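You operate a simulated robot arm through the tools that you are given. There is no shell and no other tool. Be economical: measure what you need, move in short steps, check, and stop when the job is done.

Carry out the task below with a simulated two-armed robot. There is one attempt and no reset: what you move stays moved.

## Task
Switch the small press's heat off, free its ram and lay its block on the table beside it.
Fine: red lever on FREE; open the mesh door once the ram is up; door and tray end open; leave the other blocks and the dial.

Only the result counts: the job must be done as asked and must still hold three seconds after the hand-in. Knocking over, shifting, dropping, spilling or breaking anything else fails it.

## Robot
Two 7-joint arms with fingered hands on one trunk that stands fixed in place. Base frame: the origin is at the foot of the trunk, x ahead of it, y to its left, z up. Units: mm, degrees, N and s.
The left shoulder is at [204, 125, 1099], the right one opposite. With the tool pointing down near the work surface each hand reaches from about 100 to 780 mm from the base axis, measured 20 degrees to its own side. Payload 3.7 kg a hand.
The TCP of each hand is the grasp point between the finger pads, 25 mm short of the fingertips. In the tool frame z runs along the fingers and y along their closing line. The gripper opens to 88 mm. The gripper's body begins 29 mm behind the TCP. The gripper is a hand of 5 fingers: y runs from the thumb to the fingers, the wrist lies at [-13, -97, -162] in the tool frame.
Orientation is that of the tool frame in the base frame, as a unit quaternion [w, x, y, z]. With the fingers straight down and the wrist toward the robot, the tool's x, y and z point along [0, 1, 0], [1, 0, 0] and [0, 0, -1] of the base frame.

## Interface
- The arms move only by the tool jog_arm. It takes "left_rows", "right_rows" or both (then of equal length, played together; a hand with none holds still); each is a list that holds one entry, the list of rows, each a list of 6 numbers: the shift along the base's x, y, z in units of 40 mm (1.0 is 40 mm), then the turn, a rotation vector about the base's x, y, z in units of 5 degrees (1.0 is 5 degrees). In form: [[[x, y, z, ax, ay, az], ...]]. A call has 1 to 8 rows; each row shifts and turns the commanded pose from where the row before left it. A call with a number of a shift or a turn outside -1 to 1 is refused whole. A row lasts 0.2 s, in which the tool goes at most 50 mm and 8.6 degrees; a call with a longer step from one row to the next is refused whole. Where a pose cannot be reached the arm comes as near as it can. A force on the tool above 90 N (or 10 N above the force at the start of the call, whichever is more), or a blocked arm, ends the call early, and 0.2 s more pass. In this call time passes only in rows, and 0.2 s behind the last. The reply holds the time, the measured pose of the TCP, the force on the tool along the base axes, the opening and the grip force, in the units named above and with some noise, with the torque about the TCP (base axes, N m) and any sound that the robot's microphone picked up, and new pictures: "views" is both (left out), scene, wrist or none (wrist: the cameras of the hands that moved).
- Cameras (640 x 400 px; columns grow to the right, rows downward): "scene" is now at [299.2, -63.1, 1263]; the picture's right is [-0.70, -0.72, 0.00], its down [-0.23, 0.22, -0.95] and it looks along [0.68, -0.66, -0.32] (base axes); focal length 214 px, centre (320, 200). "left" rides on the left gripper at [-59, -79, -105] in its tool frame; the picture's right is [-0.73, -0.32, 0.61], its down [0.62, -0.68, 0.38] and it looks along [0.29, 0.66, 0.70] (tool axes); focal length 234 px, centre (320, 200). "right" rides on the right gripper at [59, -79, -105] in its tool frame; the picture's right is [-0.73, 0.32, -0.61], its down [-0.62, -0.68, 0.38] and it looks along [-0.29, 0.66, 0.70] (tool axes); focal length 234 px, centre (320, 200). There is no depth. A picture from a camera that has moved, and an enlarged one, comes with that camera's place and axes in the base frame and with its lens.
- lift_body(by): slides the trunk up (or, below 0, down) by that many mm; the arms and the scene camera ride with it, the base frame stays. It gives what a move gives, with no picture.
- finger_targets(index, middle, ring, little, thumb_bend, thumb_turn, hand): sets how far each is bent, from 0 (flat) to 1 (curled in); at 0.3 the hand is open as for a grip, at 0.7 the pads meet at the TCP. One left out holds its place. A second passes; each finger stops where it meets its share of the squeeze, and holds until it gets a number again. It is the only way to open and close the hand. It gives what a move gives, with no picture; readings hold the bend of each and the force on index, middle, ring, little, thumb and palm. thumb_turn goes from beside the hand (0) to across from the fingers (1), as for a grip.
- pan_tilt(pan, tilt): turns the head with the scene camera to pan (to the left, within 80 degrees either way) and tilt (down, from -29 to 69), counted from straight ahead of the robot. It gives what a move gives, and a new picture of the scene camera.
- enlarge(camera, box): a new picture of the part [left, top, right, bottom] of that camera's present view, enlarged. No time passes.
- close_job(): hands the job in; it is judged then, once.

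Go step by step. Nothing tells you positions but the pictures and the camera data: compare them with the known pose of the tool, close in by small moves and look again before you grip or let go. The budget is 120 turns and 200 pictures, counting those below and the enlarged ones. Unless the task says otherwise, let go and move clear before handing in, and close with one line.

The tools are called after ">>>" as name(argument=value, ...) on one line, values as JSON. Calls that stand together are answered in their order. jog_arm: Moves the arms, as the interface text tells. Its arguments: {"type":"object","properties":{"left_rows":{"type":"array","items":{"type":"array","items":{"type":"array","items":{"type":"number"}}}},"right_rows":{"type":"array","items":{"type":"array","items":{"type":"array","items":{"type":"number"}}}},"views":{"type":"string","enum":["both","scene","wrist","none"]}},"required":[]} The other tools are called the same way: lift_body (by) slides the trunk up or down; finger_targets (index, middle, ring, little, thumb_bend, thumb_turn, hand) moves the fingers one by one; pan_tilt (pan, tilt) turns the head that bears the scene camera; enlarge (camera, box) takes an enlarged picture of a part of a camera's view; close_job () hands the job in.

At the start:

```text
time_s: 0.0
left_position: [620.6, -23.5, 1333.4]
left_tool_rot: [0.001, 0.707, 0.707, -0.001]
left_ft_force: [-0.1, -0.2, 0.2]
left_ft_torque: [-0.01, 0.01, -0.02]
left_gripper_width: 87.5
left_finger_force: 0.0
left_shape: jaw
left_bend: [0.3, 0.3, 0.3, 0.3, 0.3, 0.98]
left_finger forces: [0.1, 0.0, 0.1, 0.1, 0.0, 0.0]
right_position: [252.9, -349.2, 1401.2]
right_tool_rot: [0.001, 0.707, 0.707, 0.0]
right_ft_force: [0.7, 0.1, -0.4]
right_ft_torque: [0.02, 0.01, 0.0]
right_gripper_width: 87.8
right_finger_force: 0.1
right_shape: jaw
right_bend: [0.3, 0.3, 0.3, 0.3, 0.3, 0.98]
right_finger forces: [0.1, 0.0, 0.0, 0.0, 0.0, 0.0]
trunk travel left (down, up): [-125.0, 290.0]
head pan, tilt: [-44.3, 18.4]
```

scene: 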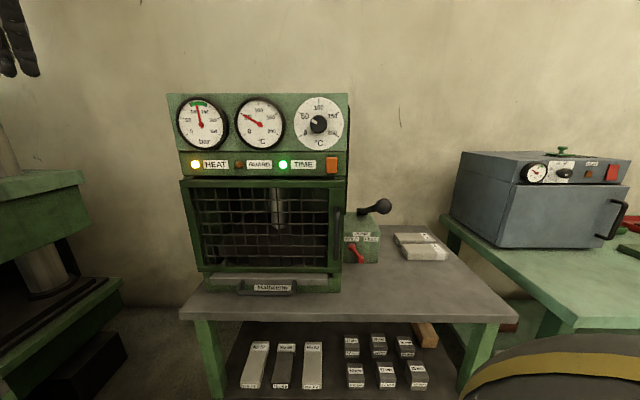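
right: 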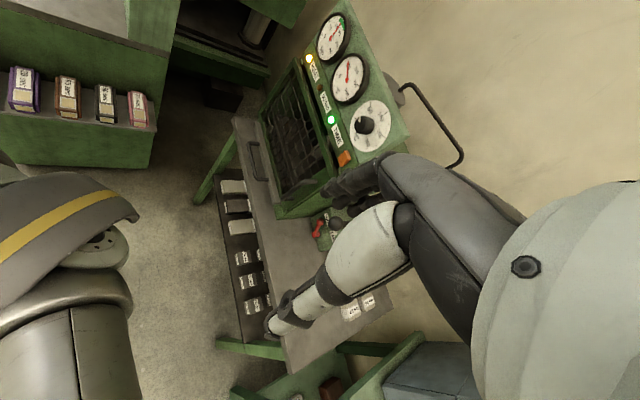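
left: 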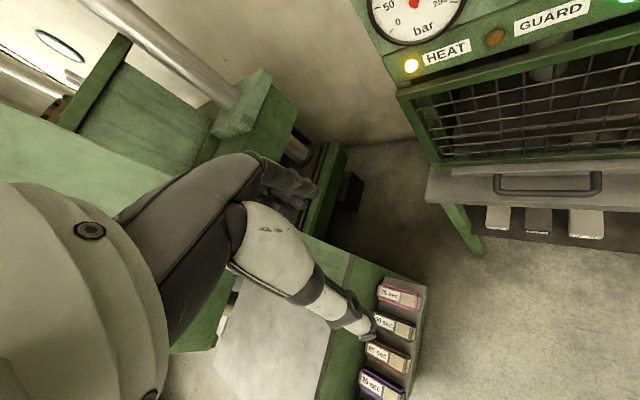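

I see the small press on the right-hand table, with gauges, HEAT/GUARD/TIME lamps, an orange switch, a mesh door, a tray with a handle, and a red lever with a black-knob pump lever on the side. I'll look closer before moving.

>>> enlarge(camera="scene", box=[160, 80, 360, 205])

>>> enlarge(camera="scene", box=[220, 180, 460, 330])

```text
3.20 times, centred on (260, 142) of scene
camera zoom: at [299.2, -63.1, 1263.0], right [-0.7, -0.72, 0.0], down [-0.23, 0.22, -0.95], along [0.68, -0.66, -0.32], focal length 686 px, centre (512, 384)
```

zoom: 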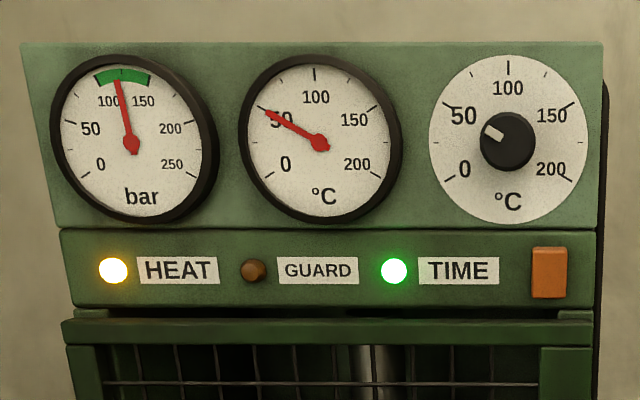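

```text
2.67 times, centred on (340, 255) of scene
camera zoom: at [299.2, -63.1, 1263.0], right [-0.7, -0.72, 0.0], down [-0.23, 0.22, -0.95], along [0.68, -0.66, -0.32], focal length 572 px, centre (267, 53)
```

zoom: 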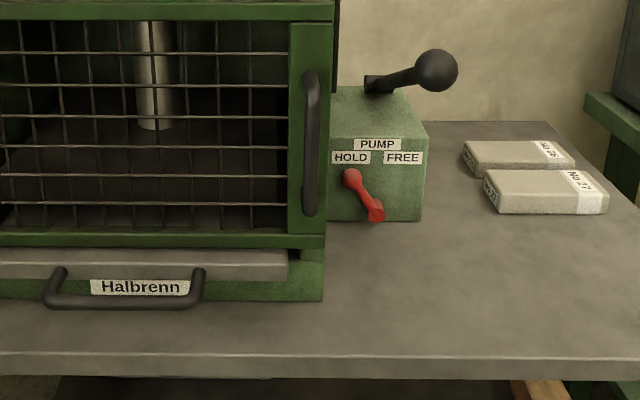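

The press is turned about 45° and faces the robot. Triangulating between cameras puts the HEAT lamp near [874,-207,1181], the orange switch near [645,-440,1179] and the red lever near [666,-597,860]. I'll turn the right hand to point horizontally at the press.

>>> jog_arm(right_rows=[[[0.363, 0.043, -0.266, -0.409, -1, -0.408], [0.363, 0.043, -0.266, -0.409, -1, -0.408], [0.363, 0.043, -0.266, -0.409, -1, -0.408], [0.363, 0.043, -0.266, -0.409, -1, -0.408], [0.363, 0.043, -0.266, -0.409, -1, -0.408], [0.363, 0.043, -0.266, -0.409, -1, -0.408], [0.363, 0.043, -0.266, -0.409, -1, -0.408], [0.363, 0.043, -0.266, -0.409, -1, -0.408]]], views="none")

>>> jog_arm(right_rows=[[[0.363, 0.043, -0.266, -0.409, -1, -0.408], [0.363, 0.043, -0.266, -0.409, -1, -0.408], [0.363, 0.043, -0.266, -0.409, -1, -0.408], [0.363, 0.043, -0.266, -0.409, -1, -0.408], [0.363, 0.043, -0.266, -0.409, -1, -0.408], [0.363, 0.043, -0.266, -0.409, -1, -0.408], [0.363, 0.043, -0.266, -0.409, -1, -0.408], [0.363, 0.043, -0.266, -0.409, -1, -0.408]]], views="both")

```text
time_s: 1.8
left_position: [619.4, -24.7, 1333.4]
left_tool_rot: [0.0, 0.707, 0.707, -0.001]
left_ft_force: [0.2, 0.9, 0.6]
left_ft_torque: [0.06, -0.05, -0.01]
left_gripper_width: 87.6
left_finger_force: 0.1
left_shape: jaw
left_bend: [0.3, 0.3, 0.3, 0.3, 0.3, 0.98]
left_finger forces: [0.0, 0.0, 0.0, 0.0, 0.0, 0.1]
right_position: [370.1, -335.1, 1317.5]
right_tool_rot: [0.339, 0.748, 0.552, 0.143]
right_ft_force: [-0.3, 0.5, -0.9]
right_ft_torque: [-0.03, -0.01, 0.01]
right_gripper_width: 87.8
right_finger_force: 0.2
right_shape: jaw
right_bend: [0.3, 0.3, 0.3, 0.3, 0.3, 0.98]
right_finger forces: [0.0, 0.0, 0.0, 0.1, 0.0, 0.1]
trunk travel left (down, up): [-125.0, 290.0]
head pan, tilt: [-44.3, 18.4]
```

```text
time_s: 3.6
left_position: [620.2, -24.0, 1332.7]
left_tool_rot: [0.0, 0.707, 0.707, -0.001]
left_ft_force: [0.1, -0.8, 0.0]
left_ft_torque: [-0.01, 0.0, -0.01]
left_gripper_width: 87.7
left_finger_force: 0.0
left_shape: jaw
left_bend: [0.3, 0.3, 0.3, 0.3, 0.3, 0.98]
left_finger forces: [0.0, 0.0, 0.1, 0.0, 0.0, 0.0]
right_position: [526.0, -357.6, 1348.6]
right_tool_rot: [0.622, 0.669, 0.31, 0.262]
right_ft_force: [0.6, 0.6, -0.2]
right_ft_torque: [0.03, 0.04, 0.01]
right_gripper_width: 87.7
right_finger_force: 0.1
right_shape: jaw
right_bend: [0.3, 0.3, 0.3, 0.3, 0.3, 0.98]
right_finger forces: [0.0, 0.0, 0.0, 0.0, 0.0, 0.0]
right hand out of reach, approached as far as the arm can: row 2, 3, 4, 5, 6, 7, 8
trunk travel left (down, up): [-125.0, 290.0]
head pan, tilt: [-44.3, 18.4]
camera scene: at [300.1, -63.0, 1262.7], right [-0.7, -0.72, 0.0], down [-0.23, 0.22, -0.95], along [0.68, -0.66, -0.32], focal length 214 px, centre (320, 200)
camera right: at [480.6, -239.5, 1278.2], right [-0.91, -0.14, 0.4], down [-0.2, -0.7, -0.69], along [0.38, -0.7, 0.6], focal length 234 px, centre (320, 200)
```

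scene: 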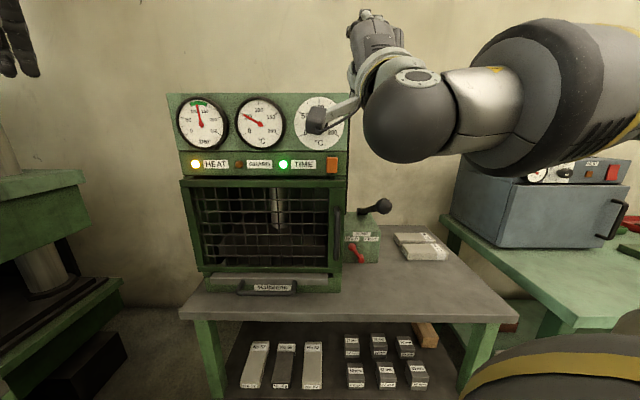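
right: 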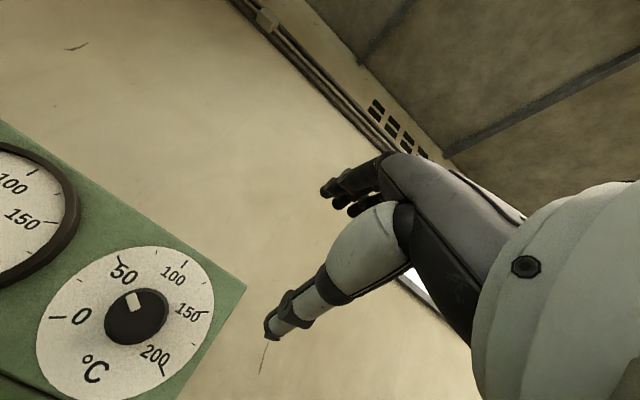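

The arm was too close to its own shoulder there, so I'll move forward. I'll also shape the hand into a pointing index finger.

>>> finger_targets(hand="right", index=0.3, middle=1, ring=1, little=1, thumb_bend=0.8)

>>> jog_arm(right_rows=[[[0.56, -0.36, -0.26, -0.409, -1, -0.408], [0.56, -0.36, -0.26, 0, 0, 0], [0.56, -0.36, -0.26, 0, 0, 0], [0.56, -0.36, -0.26, 0, 0, 0]]], views="both")

```text
time_s: 4.6
left_position: [619.1, -24.9, 1333.4]
left_tool_rot: [0.001, 0.707, 0.707, 0.0]
left_ft_force: [0.5, 0.5, -0.6]
left_ft_torque: [0.01, 0.01, -0.03]
left_gripper_width: 87.8
left_finger_force: 0.0
left_shape: jaw
left_bend: [0.3, 0.3, 0.3, 0.3, 0.3, 0.98]
left_finger forces: [0.1, 0.0, 0.0, 0.1, 0.0, 0.1]
right_position: [524.9, -357.4, 1350.8]
right_tool_rot: [0.622, 0.67, 0.31, 0.261]
right_ft_force: [-1.3, 0.8, 0.0]
right_ft_torque: [-0.01, 0.02, 0.01]
right_gripper_width: 26.6
right_finger_force: 0.0
right_shape: fingers
right_bend: [0.3, 1.0, 1.0, 1.0, 0.8, 0.98]
right_finger forces: [0.0, 0.0, 0.0, 0.1, 0.0, 0.0]
trunk travel left (down, up): [-125.0, 290.0]
head pan, tilt: [-44.3, 18.4]
```

```text
time_s: 5.6
left_position: [620.4, -25.1, 1333.5]
left_tool_rot: [0.0, 0.708, 0.707, -0.001]
left_ft_force: [-0.4, 0.3, -0.6]
left_ft_torque: [0.0, -0.01, 0.01]
left_gripper_width: 87.8
left_finger_force: 0.0
left_shape: jaw
left_bend: [0.3, 0.3, 0.3, 0.3, 0.3, 0.98]
left_finger forces: [0.1, 0.1, 0.0, 0.0, 0.1, 0.1]
right_position: [613.8, -413.4, 1307.9]
right_tool_rot: [0.651, 0.652, 0.275, 0.274]
right_ft_force: [-0.7, 0.8, 0.4]
right_ft_torque: [0.01, -0.02, 0.06]
right_gripper_width: 26.6
right_finger_force: 0.0
right_shape: fingers
right_bend: [0.3, 1.0, 1.0, 1.0, 0.8, 0.98]
right_finger forces: [0.0, 0.0, 0.0, 0.0, 0.0, 0.0]
trunk travel left (down, up): [-125.0, 290.0]
head pan, tilt: [-44.3, 18.4]
camera scene: at [299.6, -63.3, 1262.8], right [-0.7, -0.72, 0.0], down [-0.23, 0.22, -0.95], along [0.68, -0.66, -0.32], focal length 214 px, centre (320, 200)
camera right: at [580.0, -298.2, 1229.9], right [-0.94, -0.09, 0.32], down [-0.16, -0.71, -0.68], along [0.3, -0.69, 0.66], focal length 234 px, centre (320, 200)
```

scene: 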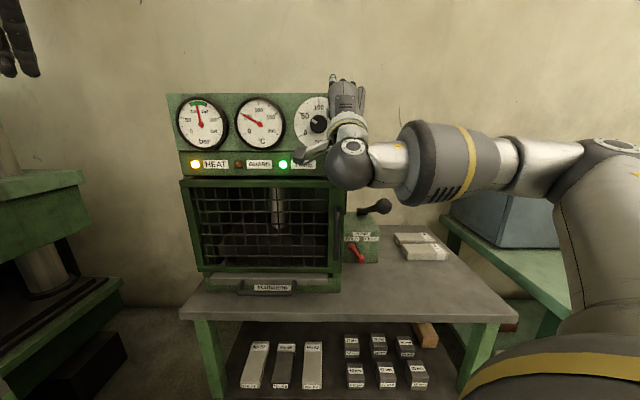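
right: 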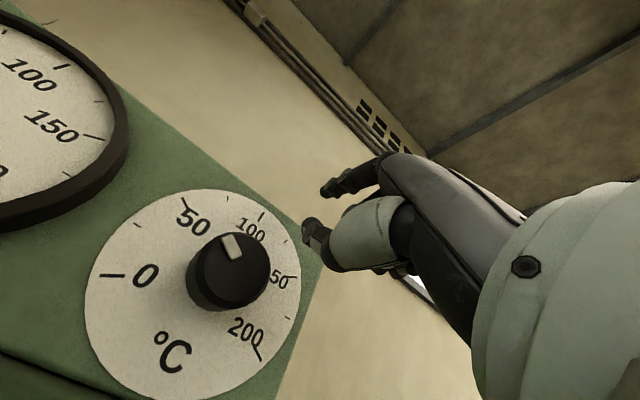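

The fingertips are close to the panel at the dial height, so I'll back off. Then I'll lower the hand in front of the orange switch and look.

>>> jog_arm(right_rows=[[[-0.8, 0.5, 0, 0, 0, 0], [-0.2, -0.1, -0.84, 0, 0, 0], [0, -0.1, -0.84, 0, 0, 0], [0, 0, -0.84, 0, 0, 0], [0, 0, -0.84, 0, 0, 0], [0, 0, -0.84, 0, 0, 0]]], views="both")

```text
time_s: 7.0
left_position: [621.3, -23.0, 1332.5]
left_tool_rot: [0.002, 0.707, 0.707, -0.001]
left_ft_force: [-0.5, 0.8, 0.0]
left_ft_torque: [0.0, -0.03, 0.01]
left_gripper_width: 87.7
left_finger_force: 0.0
left_shape: jaw
left_bend: [0.3, 0.3, 0.3, 0.3, 0.3, 0.98]
left_finger forces: [0.0, 0.0, 0.0, 0.0, 0.1, 0.1]
right_position: [572.9, -402.1, 1140.7]
right_tool_rot: [0.652, 0.652, 0.275, 0.274]
right_ft_force: [0.1, 0.1, 0.2]
right_ft_torque: [0.01, 0.03, 0.03]
right_gripper_width: 26.8
right_finger_force: 0.1
right_shape: fingers
right_bend: [0.3, 1.0, 1.0, 1.0, 0.8, 0.98]
right_finger forces: [0.1, 0.1, 0.0, 0.0, 0.1, 0.0]
trunk travel left (down, up): [-125.0, 290.0]
head pan, tilt: [-44.3, 18.4]
camera scene: at [299.7, -63.2, 1262.8], right [-0.7, -0.72, 0.0], down [-0.23, 0.22, -0.95], along [0.68, -0.66, -0.32], focal length 214 px, centre (320, 200)
camera right: at [538.5, -286.0, 1061.7], right [-0.94, -0.09, 0.32], down [-0.16, -0.71, -0.68], along [0.3, -0.69, 0.66], focal length 234 px, centre (320, 200)
```

scene: 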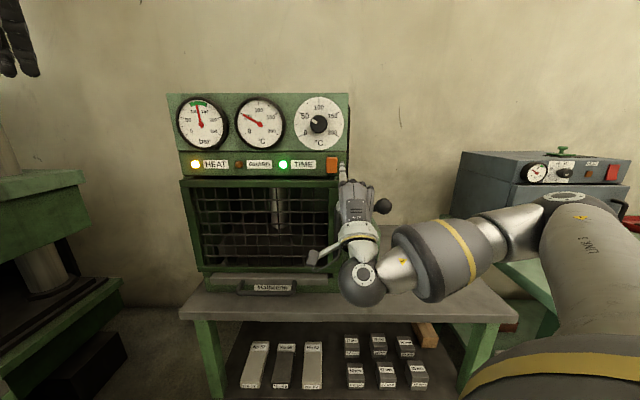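
right: 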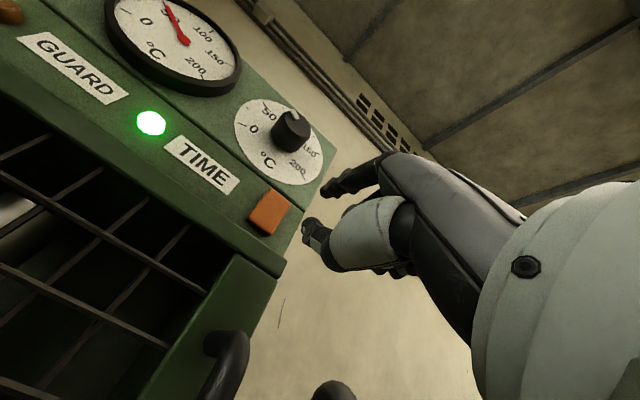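

>>> enlarge(camera="right", box=[220, 150, 380, 250])

>>> enlarge(camera="scene", box=[300, 140, 380, 190])

```text
4.00 times, centred on (300, 200) of right
camera zoom: at [538.5, -286.0, 1061.7], right [-0.94, -0.09, 0.32], down [-0.16, -0.71, -0.68], along [0.3, -0.69, 0.66], focal length 937 px, centre (400, 200)
```

zoom: 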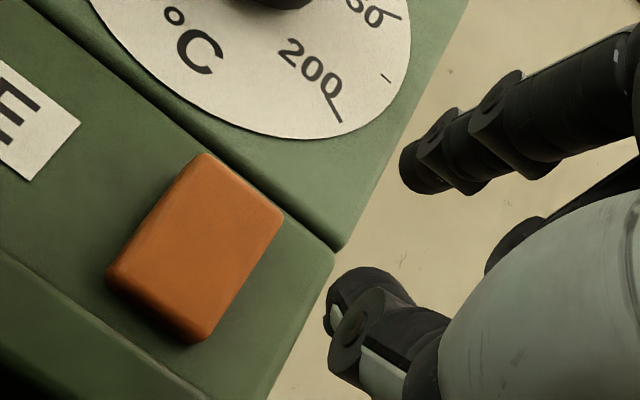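

```text
8.00 times, centred on (340, 165) of scene
camera zoom: at [299.7, -63.2, 1262.8], right [-0.7, -0.72, 0.0], down [-0.23, 0.22, -0.95], along [0.68, -0.66, -0.32], focal length 1716 px, centre (160, 480)
```

zoom: 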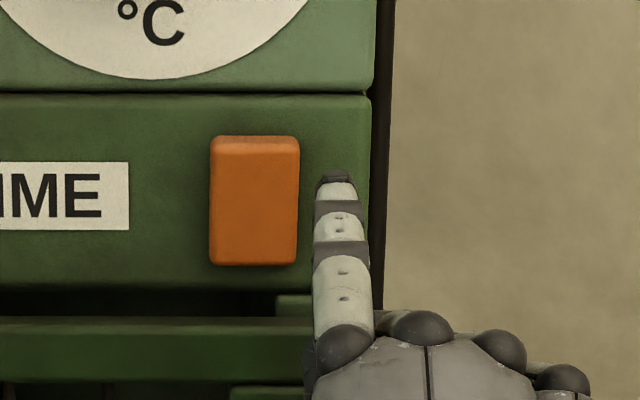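

The index tip is at about [596,-414,1192] and the switch centre at about [645.5,-439,1180]. I'll bring the tip in front of the lower half of the rocker, just short of contact.

>>> jog_arm(right_rows=[[[0.3, 0.31, -0.5, 0, 0, 0], [0.37, -0.37, 0, 0, 0, 0], [0.37, -0.37, 0, 0, 0, 0]]], views="both")

>>> enlarge(camera="scene", box=[300, 140, 380, 190])

```text
time_s: 7.8
left_position: [620.4, -24.6, 1334.7]
left_tool_rot: [0.001, 0.707, 0.707, -0.001]
left_ft_force: [-0.4, -0.1, 0.1]
left_ft_torque: [-0.03, 0.01, 0.0]
left_gripper_width: 87.5
left_finger_force: 0.1
left_shape: jaw
left_bend: [0.3, 0.3, 0.3, 0.3, 0.3, 0.98]
left_finger forces: [0.0, 0.0, 0.0, 0.0, 0.0, 0.1]
right_position: [614.1, -419.5, 1119.4]
right_tool_rot: [0.651, 0.652, 0.275, 0.275]
right_ft_force: [-2.7, 1.6, -2.2]
right_ft_torque: [-0.04, 0.01, 0.01]
right_gripper_width: 26.1
right_finger_force: 1.6
right_shape: fingers
right_bend: [0.3, 1.0, 1.0, 1.0, 0.81, 0.98]
right_finger forces: [0.0, 0.0, 0.0, 0.1, 4.0, 0.1]
trunk travel left (down, up): [-125.0, 290.0]
head pan, tilt: [-44.3, 18.4]
camera scene: at [299.2, -62.9, 1263.0], right [-0.7, -0.72, 0.0], down [-0.23, 0.22, -0.95], along [0.68, -0.66, -0.32], focal length 214 px, centre (320, 200)
camera right: at [580.6, -303.2, 1042.0], right [-0.94, -0.1, 0.32], down [-0.16, -0.71, -0.68], along [0.3, -0.69, 0.66], focal length 234 px, centre (320, 200)
```

scene: 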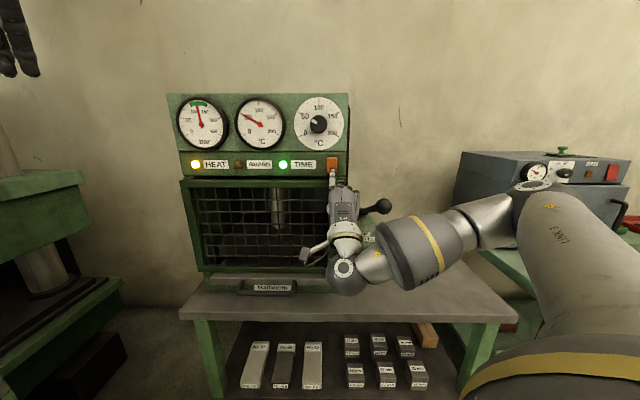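
right: 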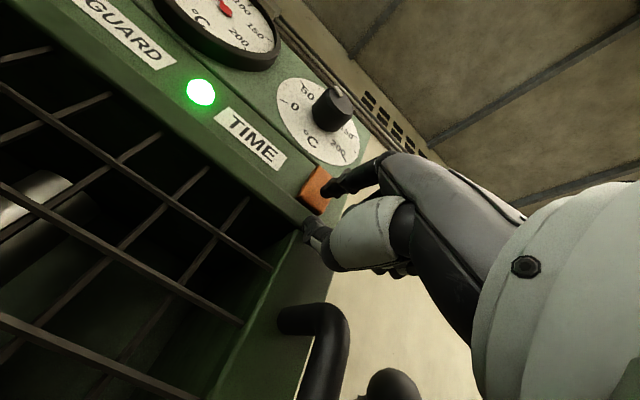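

```text
8.00 times, centred on (340, 165) of scene
camera zoom: at [299.2, -62.9, 1263.0], right [-0.7, -0.72, 0.0], down [-0.23, 0.22, -0.95], along [0.68, -0.66, -0.32], focal length 1716 px, centre (160, 480)
```

zoom: 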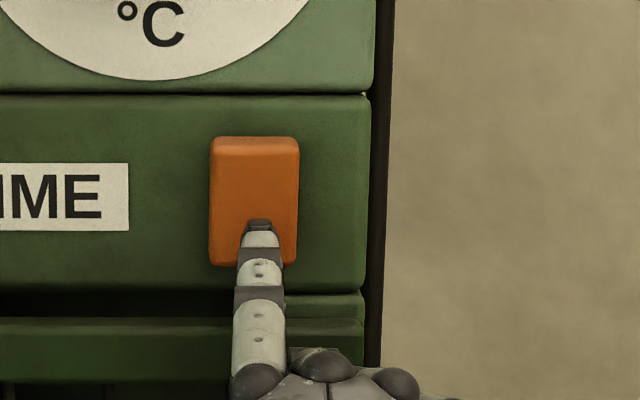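

The tip is lined up, but the thumb touches the door frame below. I'll back off a little and tuck the thumb.

>>> jog_arm(right_rows=[[[-0.35, 0.35, 0, 0, 0, 0]]], views="none")

>>> finger_targets(hand="right", thumb_bend=1, index=0.2)

>>> enlarge(camera="right", box=[220, 120, 420, 245])

>>> enlarge(camera="scene", box=[280, 140, 400, 215])

```text
time_s: 8.2
left_position: [619.9, -25.1, 1333.3]
left_tool_rot: [0.001, 0.707, 0.707, -0.001]
left_ft_force: [-0.6, -0.2, -0.4]
left_ft_torque: [-0.01, -0.03, 0.02]
left_gripper_width: 87.6
left_finger_force: 0.1
left_shape: jaw
left_bend: [0.3, 0.3, 0.3, 0.3, 0.3, 0.98]
left_finger forces: [0.0, 0.0, 0.1, 0.0, 0.0, 0.0]
right_position: [600.3, -405.0, 1121.2]
right_tool_rot: [0.652, 0.652, 0.273, 0.274]
right_ft_force: [0.4, 0.5, 0.2]
right_ft_torque: [0.01, -0.03, 0.0]
right_gripper_width: 26.3
right_finger_force: 0.1
right_shape: fingers
right_bend: [0.3, 1.0, 1.0, 1.0, 0.8, 0.98]
right_finger forces: [0.0, 0.0, 0.0, 0.0, 0.0, 0.1]
trunk travel left (down, up): [-125.0, 290.0]
head pan, tilt: [-44.3, 18.4]
```

```text
time_s: 9.2
left_position: [618.7, -24.1, 1334.4]
left_tool_rot: [0.0, 0.707, 0.707, -0.001]
left_ft_force: [0.0, -1.1, -0.5]
left_ft_torque: [-0.01, 0.0, -0.01]
left_gripper_width: 87.6
left_finger_force: 0.1
left_shape: jaw
left_bend: [0.3, 0.3, 0.3, 0.3, 0.3, 0.98]
left_finger forces: [0.1, 0.0, 0.1, 0.0, 0.0, 0.0]
right_position: [600.2, -405.0, 1120.4]
right_tool_rot: [0.651, 0.652, 0.275, 0.274]
right_ft_force: [-0.4, 0.1, 1.1]
right_ft_torque: [-0.02, 0.03, -0.02]
right_gripper_width: 25.0
right_finger_force: 0.1
right_shape: fingers
right_bend: [0.2, 1.0, 1.0, 1.0, 1.0, 0.98]
right_finger forces: [0.0, 0.0, 0.0, 0.1, 0.0, 0.0]
trunk travel left (down, up): [-125.0, 290.0]
head pan, tilt: [-44.3, 18.4]
```

```text
3.20 times, centred on (320, 182) of right
camera zoom: at [566.6, -289.5, 1042.2], right [-0.94, -0.09, 0.32], down [-0.16, -0.71, -0.68], along [0.3, -0.69, 0.66], focal length 749 px, centre (320, 256)
```

zoom: 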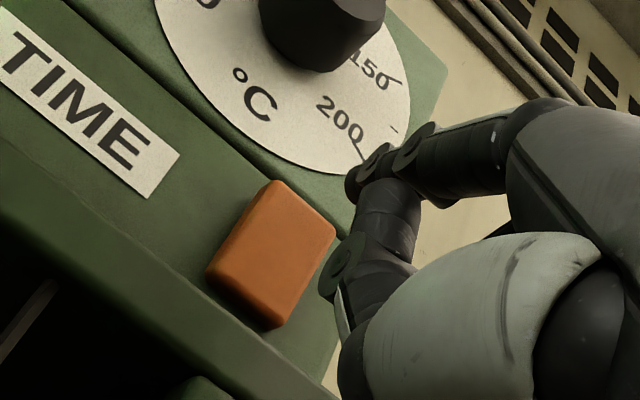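

```text
5.33 times, centred on (340, 178) of scene
camera zoom: at [299.2, -63.1, 1263.0], right [-0.7, -0.72, 0.0], down [-0.23, 0.22, -0.95], along [0.68, -0.66, -0.32], focal length 1144 px, centre (213, 320)
```

zoom: 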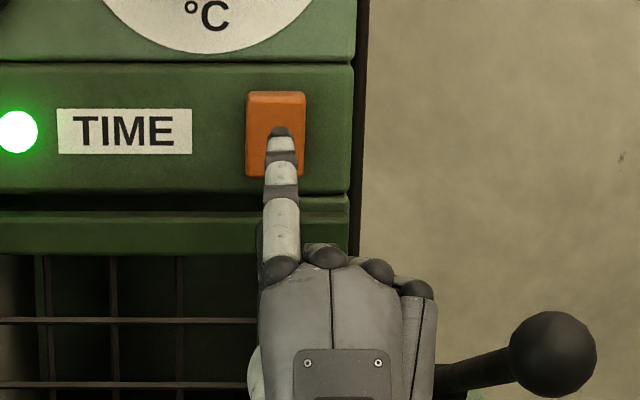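

The thumb is tucked now. I'll lower 10 mm and press the lower half in small steps.

>>> jog_arm(right_rows=[[[0, 0, -0.27, 0, 0, 0], [0.2, -0.2, 0, 0, 0, 0], [0.12, -0.12, 0, 0, 0, 0], [0.1, -0.1, 0, 0, 0, 0], [0.1, -0.1, 0, 0, 0, 0]]], views="none")

>>> enlarge(camera="scene", box=[160, 80, 400, 230])

```text
time_s: 10.4
left_position: [620.7, -26.1, 1333.6]
left_tool_rot: [0.0, 0.707, 0.707, -0.001]
left_ft_force: [0.1, -0.8, -0.3]
left_ft_torque: [0.01, -0.04, -0.01]
left_gripper_width: 87.8
left_finger_force: 0.0
left_shape: jaw
left_bend: [0.3, 0.3, 0.3, 0.3, 0.3, 0.98]
left_finger forces: [0.1, 0.0, 0.0, 0.0, 0.1, 0.0]
right_position: [620.8, -426.9, 1110.4]
right_tool_rot: [0.651, 0.652, 0.275, 0.274]
right_ft_force: [-0.3, 0.9, 0.4]
right_ft_torque: [-0.05, 0.04, -0.01]
right_gripper_width: 24.9
right_finger_force: 0.0
right_shape: fingers
right_bend: [0.2, 1.0, 1.0, 1.0, 1.0, 0.98]
right_finger forces: [0.1, 0.0, 0.0, 0.1, 0.0, 0.1]
trunk travel left (down, up): [-125.0, 290.0]
head pan, tilt: [-44.3, 18.4]
```

```text
2.67 times, centred on (280, 155) of scene
camera zoom: at [299.3, -63.1, 1263.0], right [-0.7, -0.72, 0.0], down [-0.23, 0.22, -0.95], along [0.68, -0.66, -0.32], focal length 572 px, centre (427, 320)
```

zoom: 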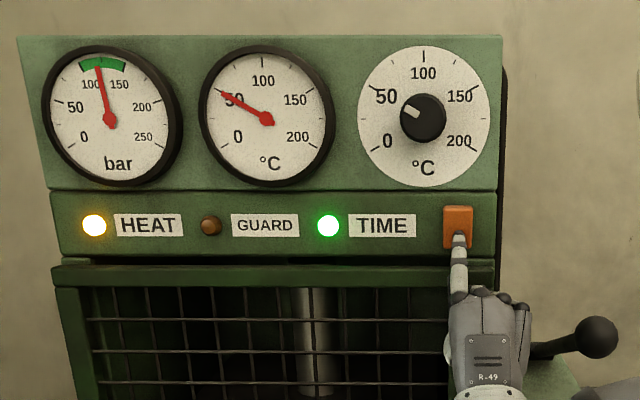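

No contact yet, so I'll keep pressing gently.

>>> jog_arm(right_rows=[[[0.1, -0.1, 0, 0, 0, 0], [0.1, -0.1, 0, 0, 0, 0], [0.1, -0.1, 0, 0, 0, 0]]], views="none")

>>> enlarge(camera="scene", box=[160, 80, 400, 230])

```text
time_s: 11.2
left_position: [616.5, -21.2, 1335.4]
left_tool_rot: [0.002, 0.707, 0.707, 0.0]
left_ft_force: [-1.4, -0.1, 0.5]
left_ft_torque: [-0.03, -0.03, 0.0]
left_gripper_width: 87.7
left_finger_force: 0.0
left_shape: jaw
left_bend: [0.3, 0.3, 0.3, 0.3, 0.3, 0.98]
left_finger forces: [0.1, 0.0, 0.0, 0.1, 0.1, 0.0]
right_position: [631.1, -436.0, 1113.0]
right_tool_rot: [0.652, 0.65, 0.276, 0.276]
right_ft_force: [-24.2, 23.9, -14.0]
right_ft_torque: [-1.57, -1.48, 0.12]
right_gripper_width: 31.4
right_finger_force: 15.5
right_shape: fingers
right_bend: [0.12, 1.0, 1.0, 1.0, 1.0, 0.98]
right_finger forces: [27.4, 3.2, 0.1, 0.0, 0.0, 0.0]
trunk travel left (down, up): [-125.0, 290.0]
head pan, tilt: [-44.3, 18.4]
```

```text
2.67 times, centred on (280, 155) of scene
camera zoom: at [296.7, -60.3, 1263.8], right [-0.7, -0.72, 0.0], down [-0.22, 0.22, -0.95], along [0.68, -0.66, -0.31], focal length 572 px, centre (427, 320)
```

zoom: 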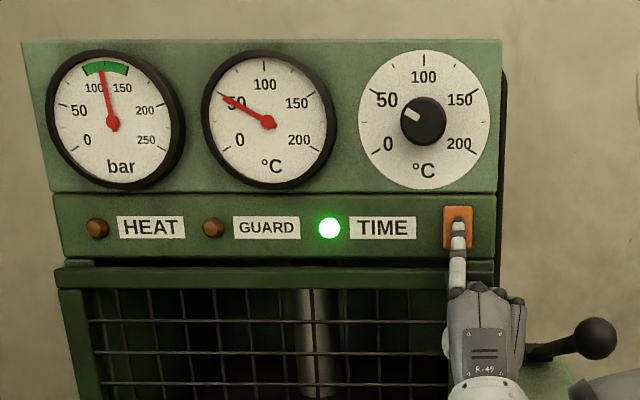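

The HEAT lamp went out. I'll back off and check that it stays off.

>>> jog_arm(right_rows=[[[-0.4, 0.4, 0, 0, 0, 0], [-0.5, 0.5, 0, 0, 0, 0], [-0.5, 0.5, 0, 0, 0, 0]]], views="both")

>>> enlarge(camera="scene", box=[300, 170, 460, 270])

```text
time_s: 12.0
left_position: [620.1, -23.4, 1332.9]
left_tool_rot: [0.0, 0.708, 0.707, -0.001]
left_ft_force: [0.5, 0.2, 1.1]
left_ft_torque: [-0.04, 0.01, -0.02]
left_gripper_width: 87.5
left_finger_force: 0.1
left_shape: jaw
left_bend: [0.3, 0.3, 0.3, 0.3, 0.3, 0.98]
left_finger forces: [0.0, 0.0, 0.0, 0.0, 0.0, 0.0]
right_position: [576.8, -382.5, 1110.0]
right_tool_rot: [0.651, 0.652, 0.275, 0.275]
right_ft_force: [0.3, 1.1, 1.1]
right_ft_torque: [-0.03, -0.02, 0.0]
right_gripper_width: 25.2
right_finger_force: 0.1
right_shape: fingers
right_bend: [0.2, 1.0, 1.0, 1.0, 1.0, 0.98]
right_finger forces: [0.0, 0.0, 0.0, 0.1, 0.1, 0.0]
trunk travel left (down, up): [-125.0, 290.0]
head pan, tilt: [-44.3, 18.4]
camera scene: at [299.3, -62.9, 1263.0], right [-0.7, -0.72, 0.0], down [-0.23, 0.22, -0.95], along [0.68, -0.66, -0.32], focal length 214 px, centre (320, 200)
camera right: at [543.5, -266.3, 1031.9], right [-0.94, -0.09, 0.32], down [-0.16, -0.71, -0.68], along [0.29, -0.69, 0.66], focal length 234 px, centre (320, 200)
```

scene: 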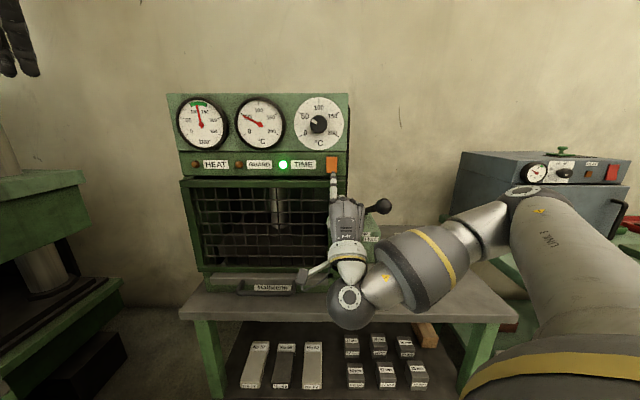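
right: 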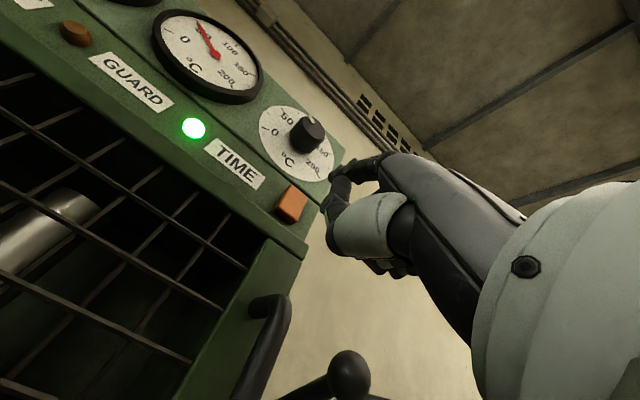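

```text
4.00 times, centred on (380, 220) of scene
camera zoom: at [299.3, -62.9, 1263.0], right [-0.7, -0.72, 0.0], down [-0.23, 0.22, -0.95], along [0.68, -0.66, -0.32], focal length 858 px, centre (80, 120)
```

zoom: 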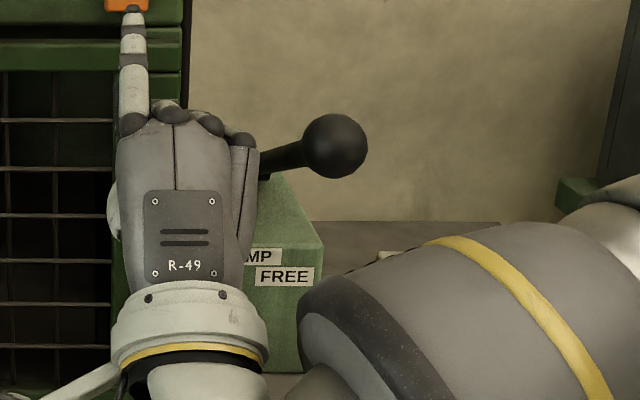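

The HEAT lamp is dark. Next is the red lever: it pivots low in the centre and its ball leans left toward HOLD, so it has to go right to FREE. I'll pitch the right hand about 49° down and lower it in front of the lever box.

>>> jog_arm(right_rows=[[[-0.145, -0.148, -0.7, 0.98, 1, 0], [-0.145, -0.148, -0.7, 0.98, 1, 0], [-0.145, -0.148, -0.7, 0.98, 1, 0], [-0.145, -0.148, -0.7, 0.98, 1, 0], [-0.145, -0.148, -0.7, 0.98, 1, 0], [-0.145, -0.148, -0.7, 0.98, 1, 0], [-0.145, -0.148, -0.7, 0.98, 1, 0]]], views="both")

```text
time_s: 13.6
left_position: [619.7, -24.5, 1332.8]
left_tool_rot: [0.0, 0.707, 0.707, 0.001]
left_ft_force: [0.0, -0.2, -0.2]
left_ft_torque: [0.0, -0.05, 0.01]
left_gripper_width: 87.6
left_finger_force: 0.0
left_shape: jaw
left_bend: [0.3, 0.3, 0.3, 0.3, 0.3, 0.98]
left_finger forces: [0.0, 0.0, 0.0, 0.0, 0.1, 0.0]
right_position: [542.5, -424.6, 910.6]
right_tool_rot: [0.32, 0.864, 0.364, 0.136]
right_ft_force: [-0.2, -0.3, -0.2]
right_ft_torque: [-0.03, -0.01, 0.01]
right_gripper_width: 25.1
right_finger_force: 0.0
right_shape: fingers
right_bend: [0.2, 1.0, 1.0, 1.0, 1.0, 0.98]
right_finger forces: [0.1, 0.0, 0.0, 0.0, 0.1, 0.0]
right hand out of reach, approached as far as the arm can: row 3, 4
trunk travel left (down, up): [-125.0, 290.0]
head pan, tilt: [-44.3, 18.4]
camera scene: at [299.2, -63.3, 1263.1], right [-0.7, -0.72, 0.0], down [-0.23, 0.22, -0.95], along [0.68, -0.66, -0.32], focal length 214 px, centre (320, 200)
camera right: at [491.5, -293.0, 938.5], right [-0.62, -0.41, 0.67], down [-0.62, -0.26, -0.74], along [0.48, -0.87, -0.1], focal length 234 px, centre (320, 200)
```

scene: 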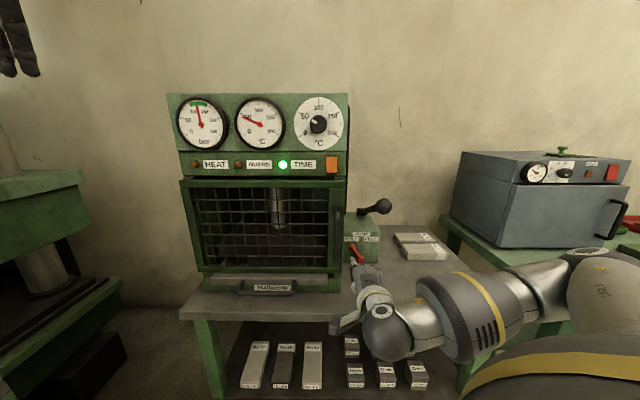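
right: 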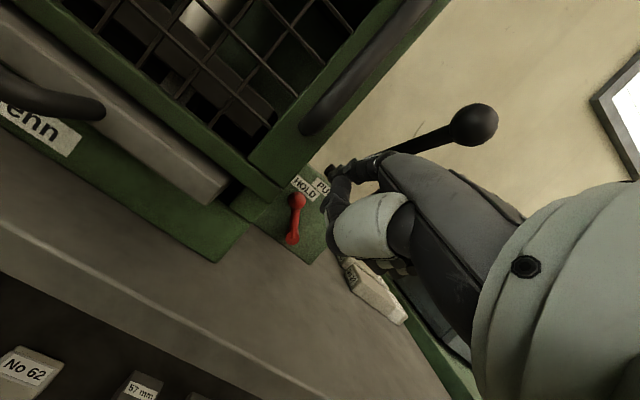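

>>> enlarge(camera="right", box=[240, 140, 400, 240])

>>> enlarge(camera="scene", box=[320, 190, 440, 265])

```text
4.00 times, centred on (320, 190) of right
camera zoom: at [491.5, -293.0, 938.5], right [-0.62, -0.41, 0.67], down [-0.62, -0.26, -0.74], along [0.48, -0.87, -0.1], focal length 937 px, centre (320, 240)
```

zoom: 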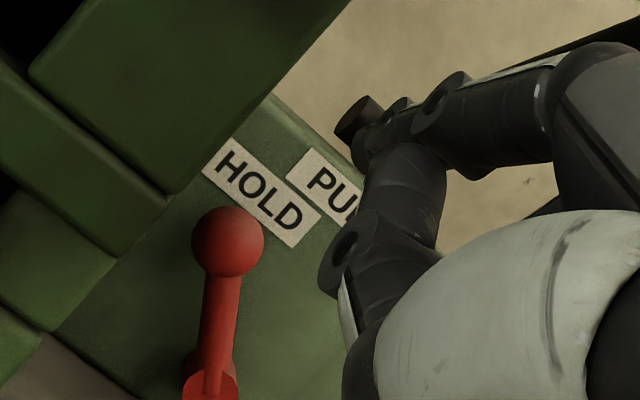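

```text
5.33 times, centred on (380, 228) of scene
camera zoom: at [299.2, -63.3, 1263.1], right [-0.7, -0.72, 0.0], down [-0.23, 0.22, -0.95], along [0.68, -0.66, -0.32], focal length 1144 px, centre (0, 53)
```

zoom: 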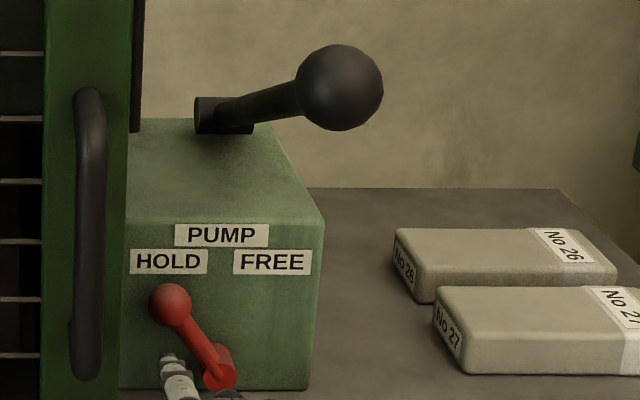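

The ball is at about [679,-582,881] and the index tip is about 57 mm ahead of and 28 mm above the TCP. I'll lower the hand and slide in just left of the ball, stopping short to look.

>>> jog_arm(right_rows=[[[0.08, 0.08, -0.7, 0, 0, 0], [0, 0, -0.6, 0, 0, 0], [0.49, -0.48, 0, 0, 0, 0], [0.49, -0.48, 0, 0, 0, 0], [0.49, -0.48, 0, 0, 0, 0], [0.49, -0.48, 0, 0, 0, 0]]], views="both")

>>> enlarge(camera="right", box=[240, 120, 400, 220])

>>> enlarge(camera="scene", box=[320, 190, 440, 265])

```text
time_s: 15.0
left_position: [620.2, -25.1, 1333.5]
left_tool_rot: [0.001, 0.707, 0.707, 0.0]
left_ft_force: [0.5, 0.0, -0.6]
left_ft_torque: [0.02, 0.01, 0.01]
left_gripper_width: 87.6
left_finger_force: 0.1
left_shape: jaw
left_bend: [0.3, 0.3, 0.3, 0.3, 0.3, 0.98]
left_finger forces: [0.0, 0.0, 0.0, 0.0, 0.0, 0.1]
right_position: [624.3, -500.1, 859.1]
right_tool_rot: [0.322, 0.863, 0.364, 0.135]
right_ft_force: [-0.1, -0.3, -0.5]
right_ft_torque: [-0.01, -0.01, -0.03]
right_gripper_width: 25.4
right_finger_force: 0.0
right_shape: fingers
right_bend: [0.2, 1.0, 1.0, 1.0, 1.0, 0.98]
right_finger forces: [0.0, 0.0, 0.0, 0.0, 0.1, 0.0]
trunk travel left (down, up): [-125.0, 290.0]
head pan, tilt: [-44.3, 18.4]
camera scene: at [299.6, -63.2, 1262.9], right [-0.7, -0.72, 0.0], down [-0.23, 0.22, -0.95], along [0.68, -0.66, -0.32], focal length 214 px, centre (320, 200)
camera right: at [573.1, -367.3, 887.2], right [-0.62, -0.41, 0.67], down [-0.63, -0.26, -0.74], along [0.48, -0.87, -0.1], focal length 234 px, centre (320, 200)
```

scene: 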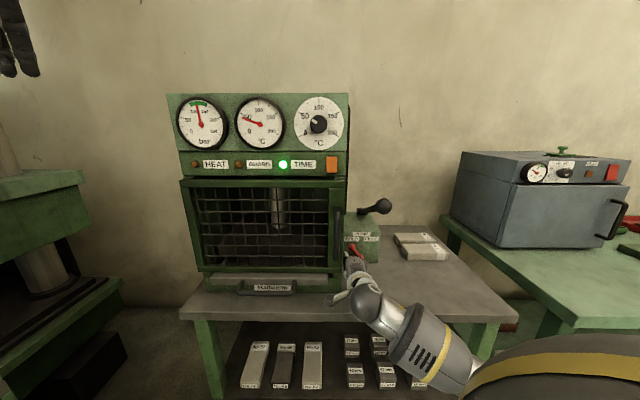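
right: 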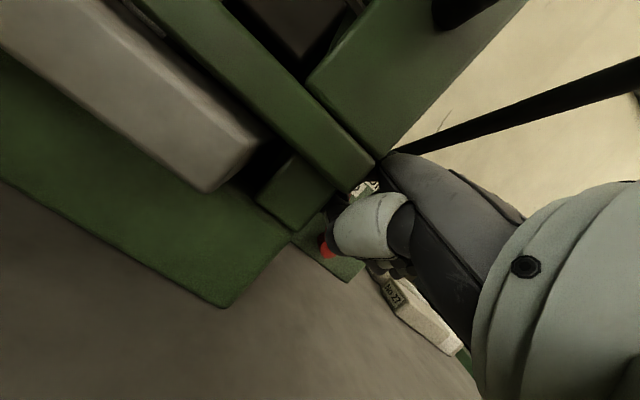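

```text
4.00 times, centred on (320, 170) of right
camera zoom: at [573.1, -367.3, 887.2], right [-0.62, -0.41, 0.67], down [-0.63, -0.26, -0.74], along [0.48, -0.87, -0.1], focal length 937 px, centre (320, 320)
```

zoom: 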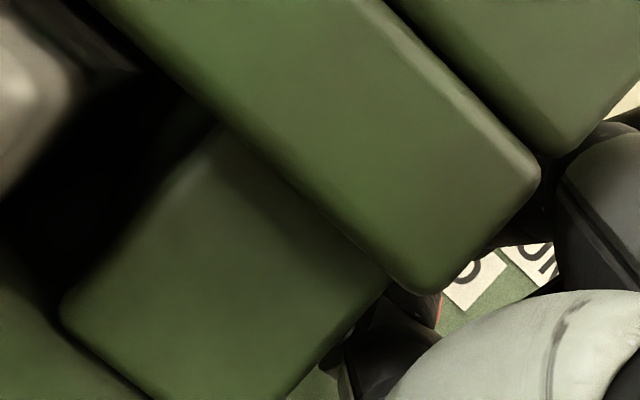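

```text
5.33 times, centred on (380, 228) of scene
camera zoom: at [299.6, -63.2, 1262.9], right [-0.7, -0.72, 0.0], down [-0.23, 0.22, -0.95], along [0.68, -0.66, -0.32], focal length 1144 px, centre (0, 53)
```

zoom: 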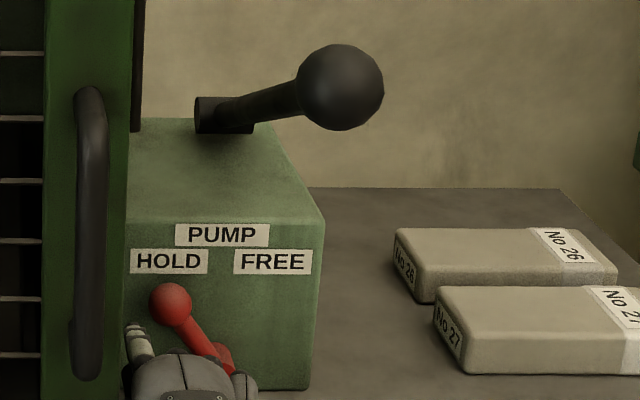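

The finger is just left of the ball, in the gap to the press wall. I'll go 30 mm deeper and sweep right.

>>> jog_arm(right_rows=[[[0.28, -0.275, 0, 0, 0, 0], [0.26, -0.26, 0, 0, 0, 0], [-0.26, -0.265, 0, 0, 0, 0], [-0.26, -0.265, 0, 0, 0, 0], [-0.26, -0.265, 0, 0, 0, 0]]], views="scene")

>>> enlarge(camera="scene", box=[320, 190, 440, 265])

```text
time_s: 16.2
left_position: [618.8, -24.0, 1333.4]
left_tool_rot: [0.001, 0.707, 0.707, 0.0]
left_ft_force: [-0.4, 0.5, 0.9]
left_ft_torque: [0.01, 0.0, -0.05]
left_gripper_width: 87.7
left_finger_force: 0.0
left_shape: jaw
left_bend: [0.3, 0.3, 0.3, 0.3, 0.3, 0.98]
left_finger forces: [0.0, 0.0, 0.0, 0.0, 0.1, 0.0]
right_position: [613.9, -552.5, 860.1]
right_tool_rot: [0.322, 0.864, 0.363, 0.136]
right_ft_force: [0.5, -0.6, -0.9]
right_ft_torque: [0.03, -0.08, 0.02]
right_gripper_width: 24.6
right_finger_force: 0.0
right_shape: fingers
right_bend: [0.2, 1.0, 1.0, 1.0, 1.0, 0.98]
right_finger forces: [0.0, 0.0, 0.0, 0.0, 0.1, 0.1]
trunk travel left (down, up): [-125.0, 290.0]
head pan, tilt: [-44.3, 18.4]
camera scene: at [299.1, -63.1, 1263.1], right [-0.7, -0.72, 0.0], down [-0.23, 0.22, -0.95], along [0.68, -0.66, -0.32], focal length 214 px, centre (320, 200)
```

scene: 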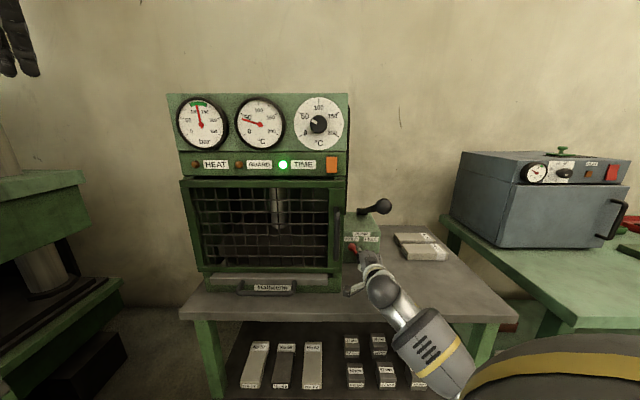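

```text
5.33 times, centred on (380, 228) of scene
camera zoom: at [299.1, -63.1, 1263.1], right [-0.7, -0.72, 0.0], down [-0.23, 0.22, -0.95], along [0.68, -0.66, -0.32], focal length 1144 px, centre (0, 53)
```

zoom: 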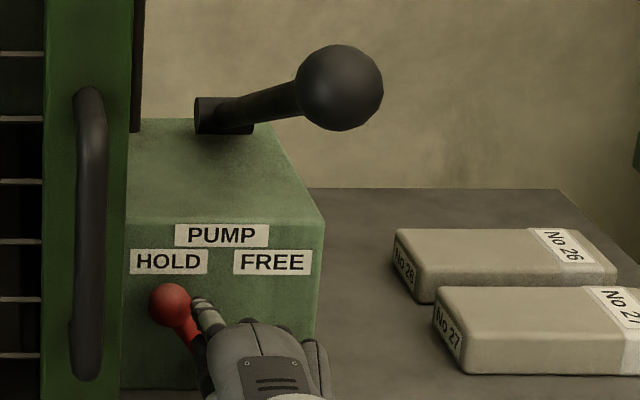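

The finger passed in front of the ball without touching it. I'll go back left, go deeper while watching the force, and sweep again.

>>> jog_arm(right_rows=[[[0.27, 0.275, 0, 0, 0, 0], [0.26, 0.265, 0, 0, 0, 0], [0.26, 0.265, 0, 0, 0, 0], [0.18, -0.18, -0.1, 0, 0, 0], [0.18, -0.18, -0.1, 0, 0, 0], [0.15, -0.15, 0, 0, 0, 0]]], views="none")

>>> enlarge(camera="scene", box=[320, 190, 440, 265])

>>> enlarge(camera="right", box=[240, 120, 400, 220])

```text
time_s: 17.6
left_position: [620.7, -24.1, 1333.2]
left_tool_rot: [0.001, 0.708, 0.706, -0.001]
left_ft_force: [0.5, 0.8, 0.3]
left_ft_torque: [-0.02, -0.03, -0.02]
left_gripper_width: 87.7
left_finger_force: 0.1
left_shape: jaw
left_bend: [0.3, 0.3, 0.3, 0.3, 0.3, 0.98]
left_finger forces: [0.1, 0.0, 0.0, 0.0, 0.0, 0.1]
right_position: [666.9, -541.0, 852.4]
right_tool_rot: [0.321, 0.864, 0.363, 0.135]
right_ft_force: [0.7, -1.2, 0.3]
right_ft_torque: [0.02, -0.03, 0.01]
right_gripper_width: 25.0
right_finger_force: 0.1
right_shape: fingers
right_bend: [0.2, 1.0, 1.0, 1.0, 1.0, 0.98]
right_finger forces: [0.0, 0.0, 0.0, 0.0, 0.0, 0.0]
trunk travel left (down, up): [-125.0, 290.0]
head pan, tilt: [-44.3, 18.4]
```

```text
5.33 times, centred on (380, 228) of scene
camera zoom: at [299.3, -63.1, 1263.0], right [-0.7, -0.72, 0.0], down [-0.23, 0.22, -0.95], along [0.68, -0.66, -0.32], focal length 1144 px, centre (0, 53)
```

zoom: 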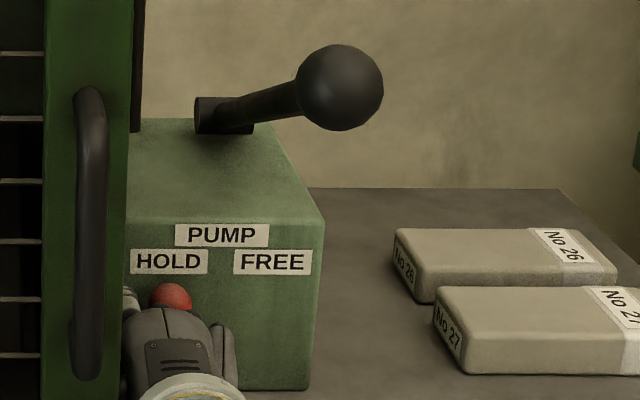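

```text
4.00 times, centred on (320, 170) of right
camera zoom: at [615.6, -408.4, 879.4], right [-0.62, -0.41, 0.67], down [-0.62, -0.26, -0.74], along [0.48, -0.87, -0.1], focal length 937 px, centre (320, 320)
```

zoom: 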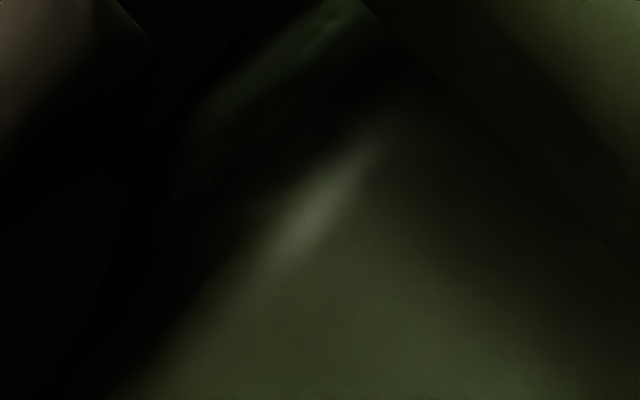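

Now the tip is deeper, left of the ball and level with it, so I'll sweep right.

>>> jog_arm(right_rows=[[[-0.26, -0.265, 0, 0, 0, 0], [-0.26, -0.265, 0, 0, 0, 0]]], views="none")

>>> enlarge(camera="scene", box=[320, 190, 440, 265])

```text
time_s: 18.2
left_position: [619.3, -23.3, 1336.1]
left_tool_rot: [0.001, 0.707, 0.707, 0.001]
left_ft_force: [0.1, 0.3, 0.5]
left_ft_torque: [0.01, 0.01, -0.03]
left_gripper_width: 87.6
left_finger_force: 0.0
left_shape: jaw
left_bend: [0.3, 0.3, 0.3, 0.3, 0.3, 0.98]
left_finger forces: [0.1, 0.0, 0.1, 0.1, 0.0, 0.1]
right_position: [645.1, -561.4, 854.4]
right_tool_rot: [0.324, 0.862, 0.364, 0.138]
right_ft_force: [0.5, 4.2, 5.4]
right_ft_torque: [-0.27, -0.15, 0.2]
right_gripper_width: 26.9
right_finger_force: 3.3
right_shape: fingers
right_bend: [0.17, 1.0, 1.0, 1.0, 1.0, 0.98]
right_finger forces: [6.1, 0.0, 0.1, 0.0, 0.0, 0.1]
trunk travel left (down, up): [-125.0, 290.0]
head pan, tilt: [-44.3, 18.4]
```

```text
5.33 times, centred on (380, 228) of scene
camera zoom: at [298.5, -62.3, 1263.5], right [-0.7, -0.72, 0.0], down [-0.23, 0.22, -0.95], along [0.68, -0.66, -0.31], focal length 1144 px, centre (0, 53)
```

zoom: 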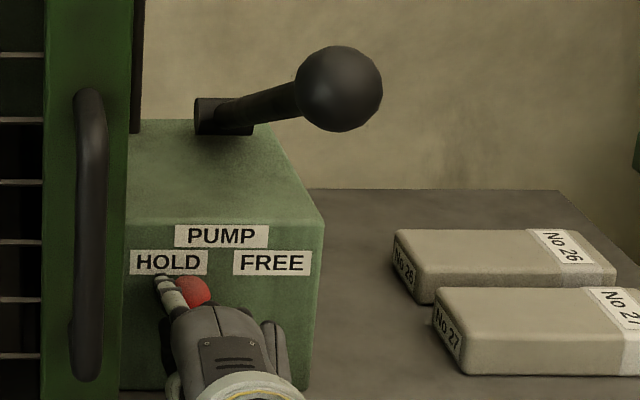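

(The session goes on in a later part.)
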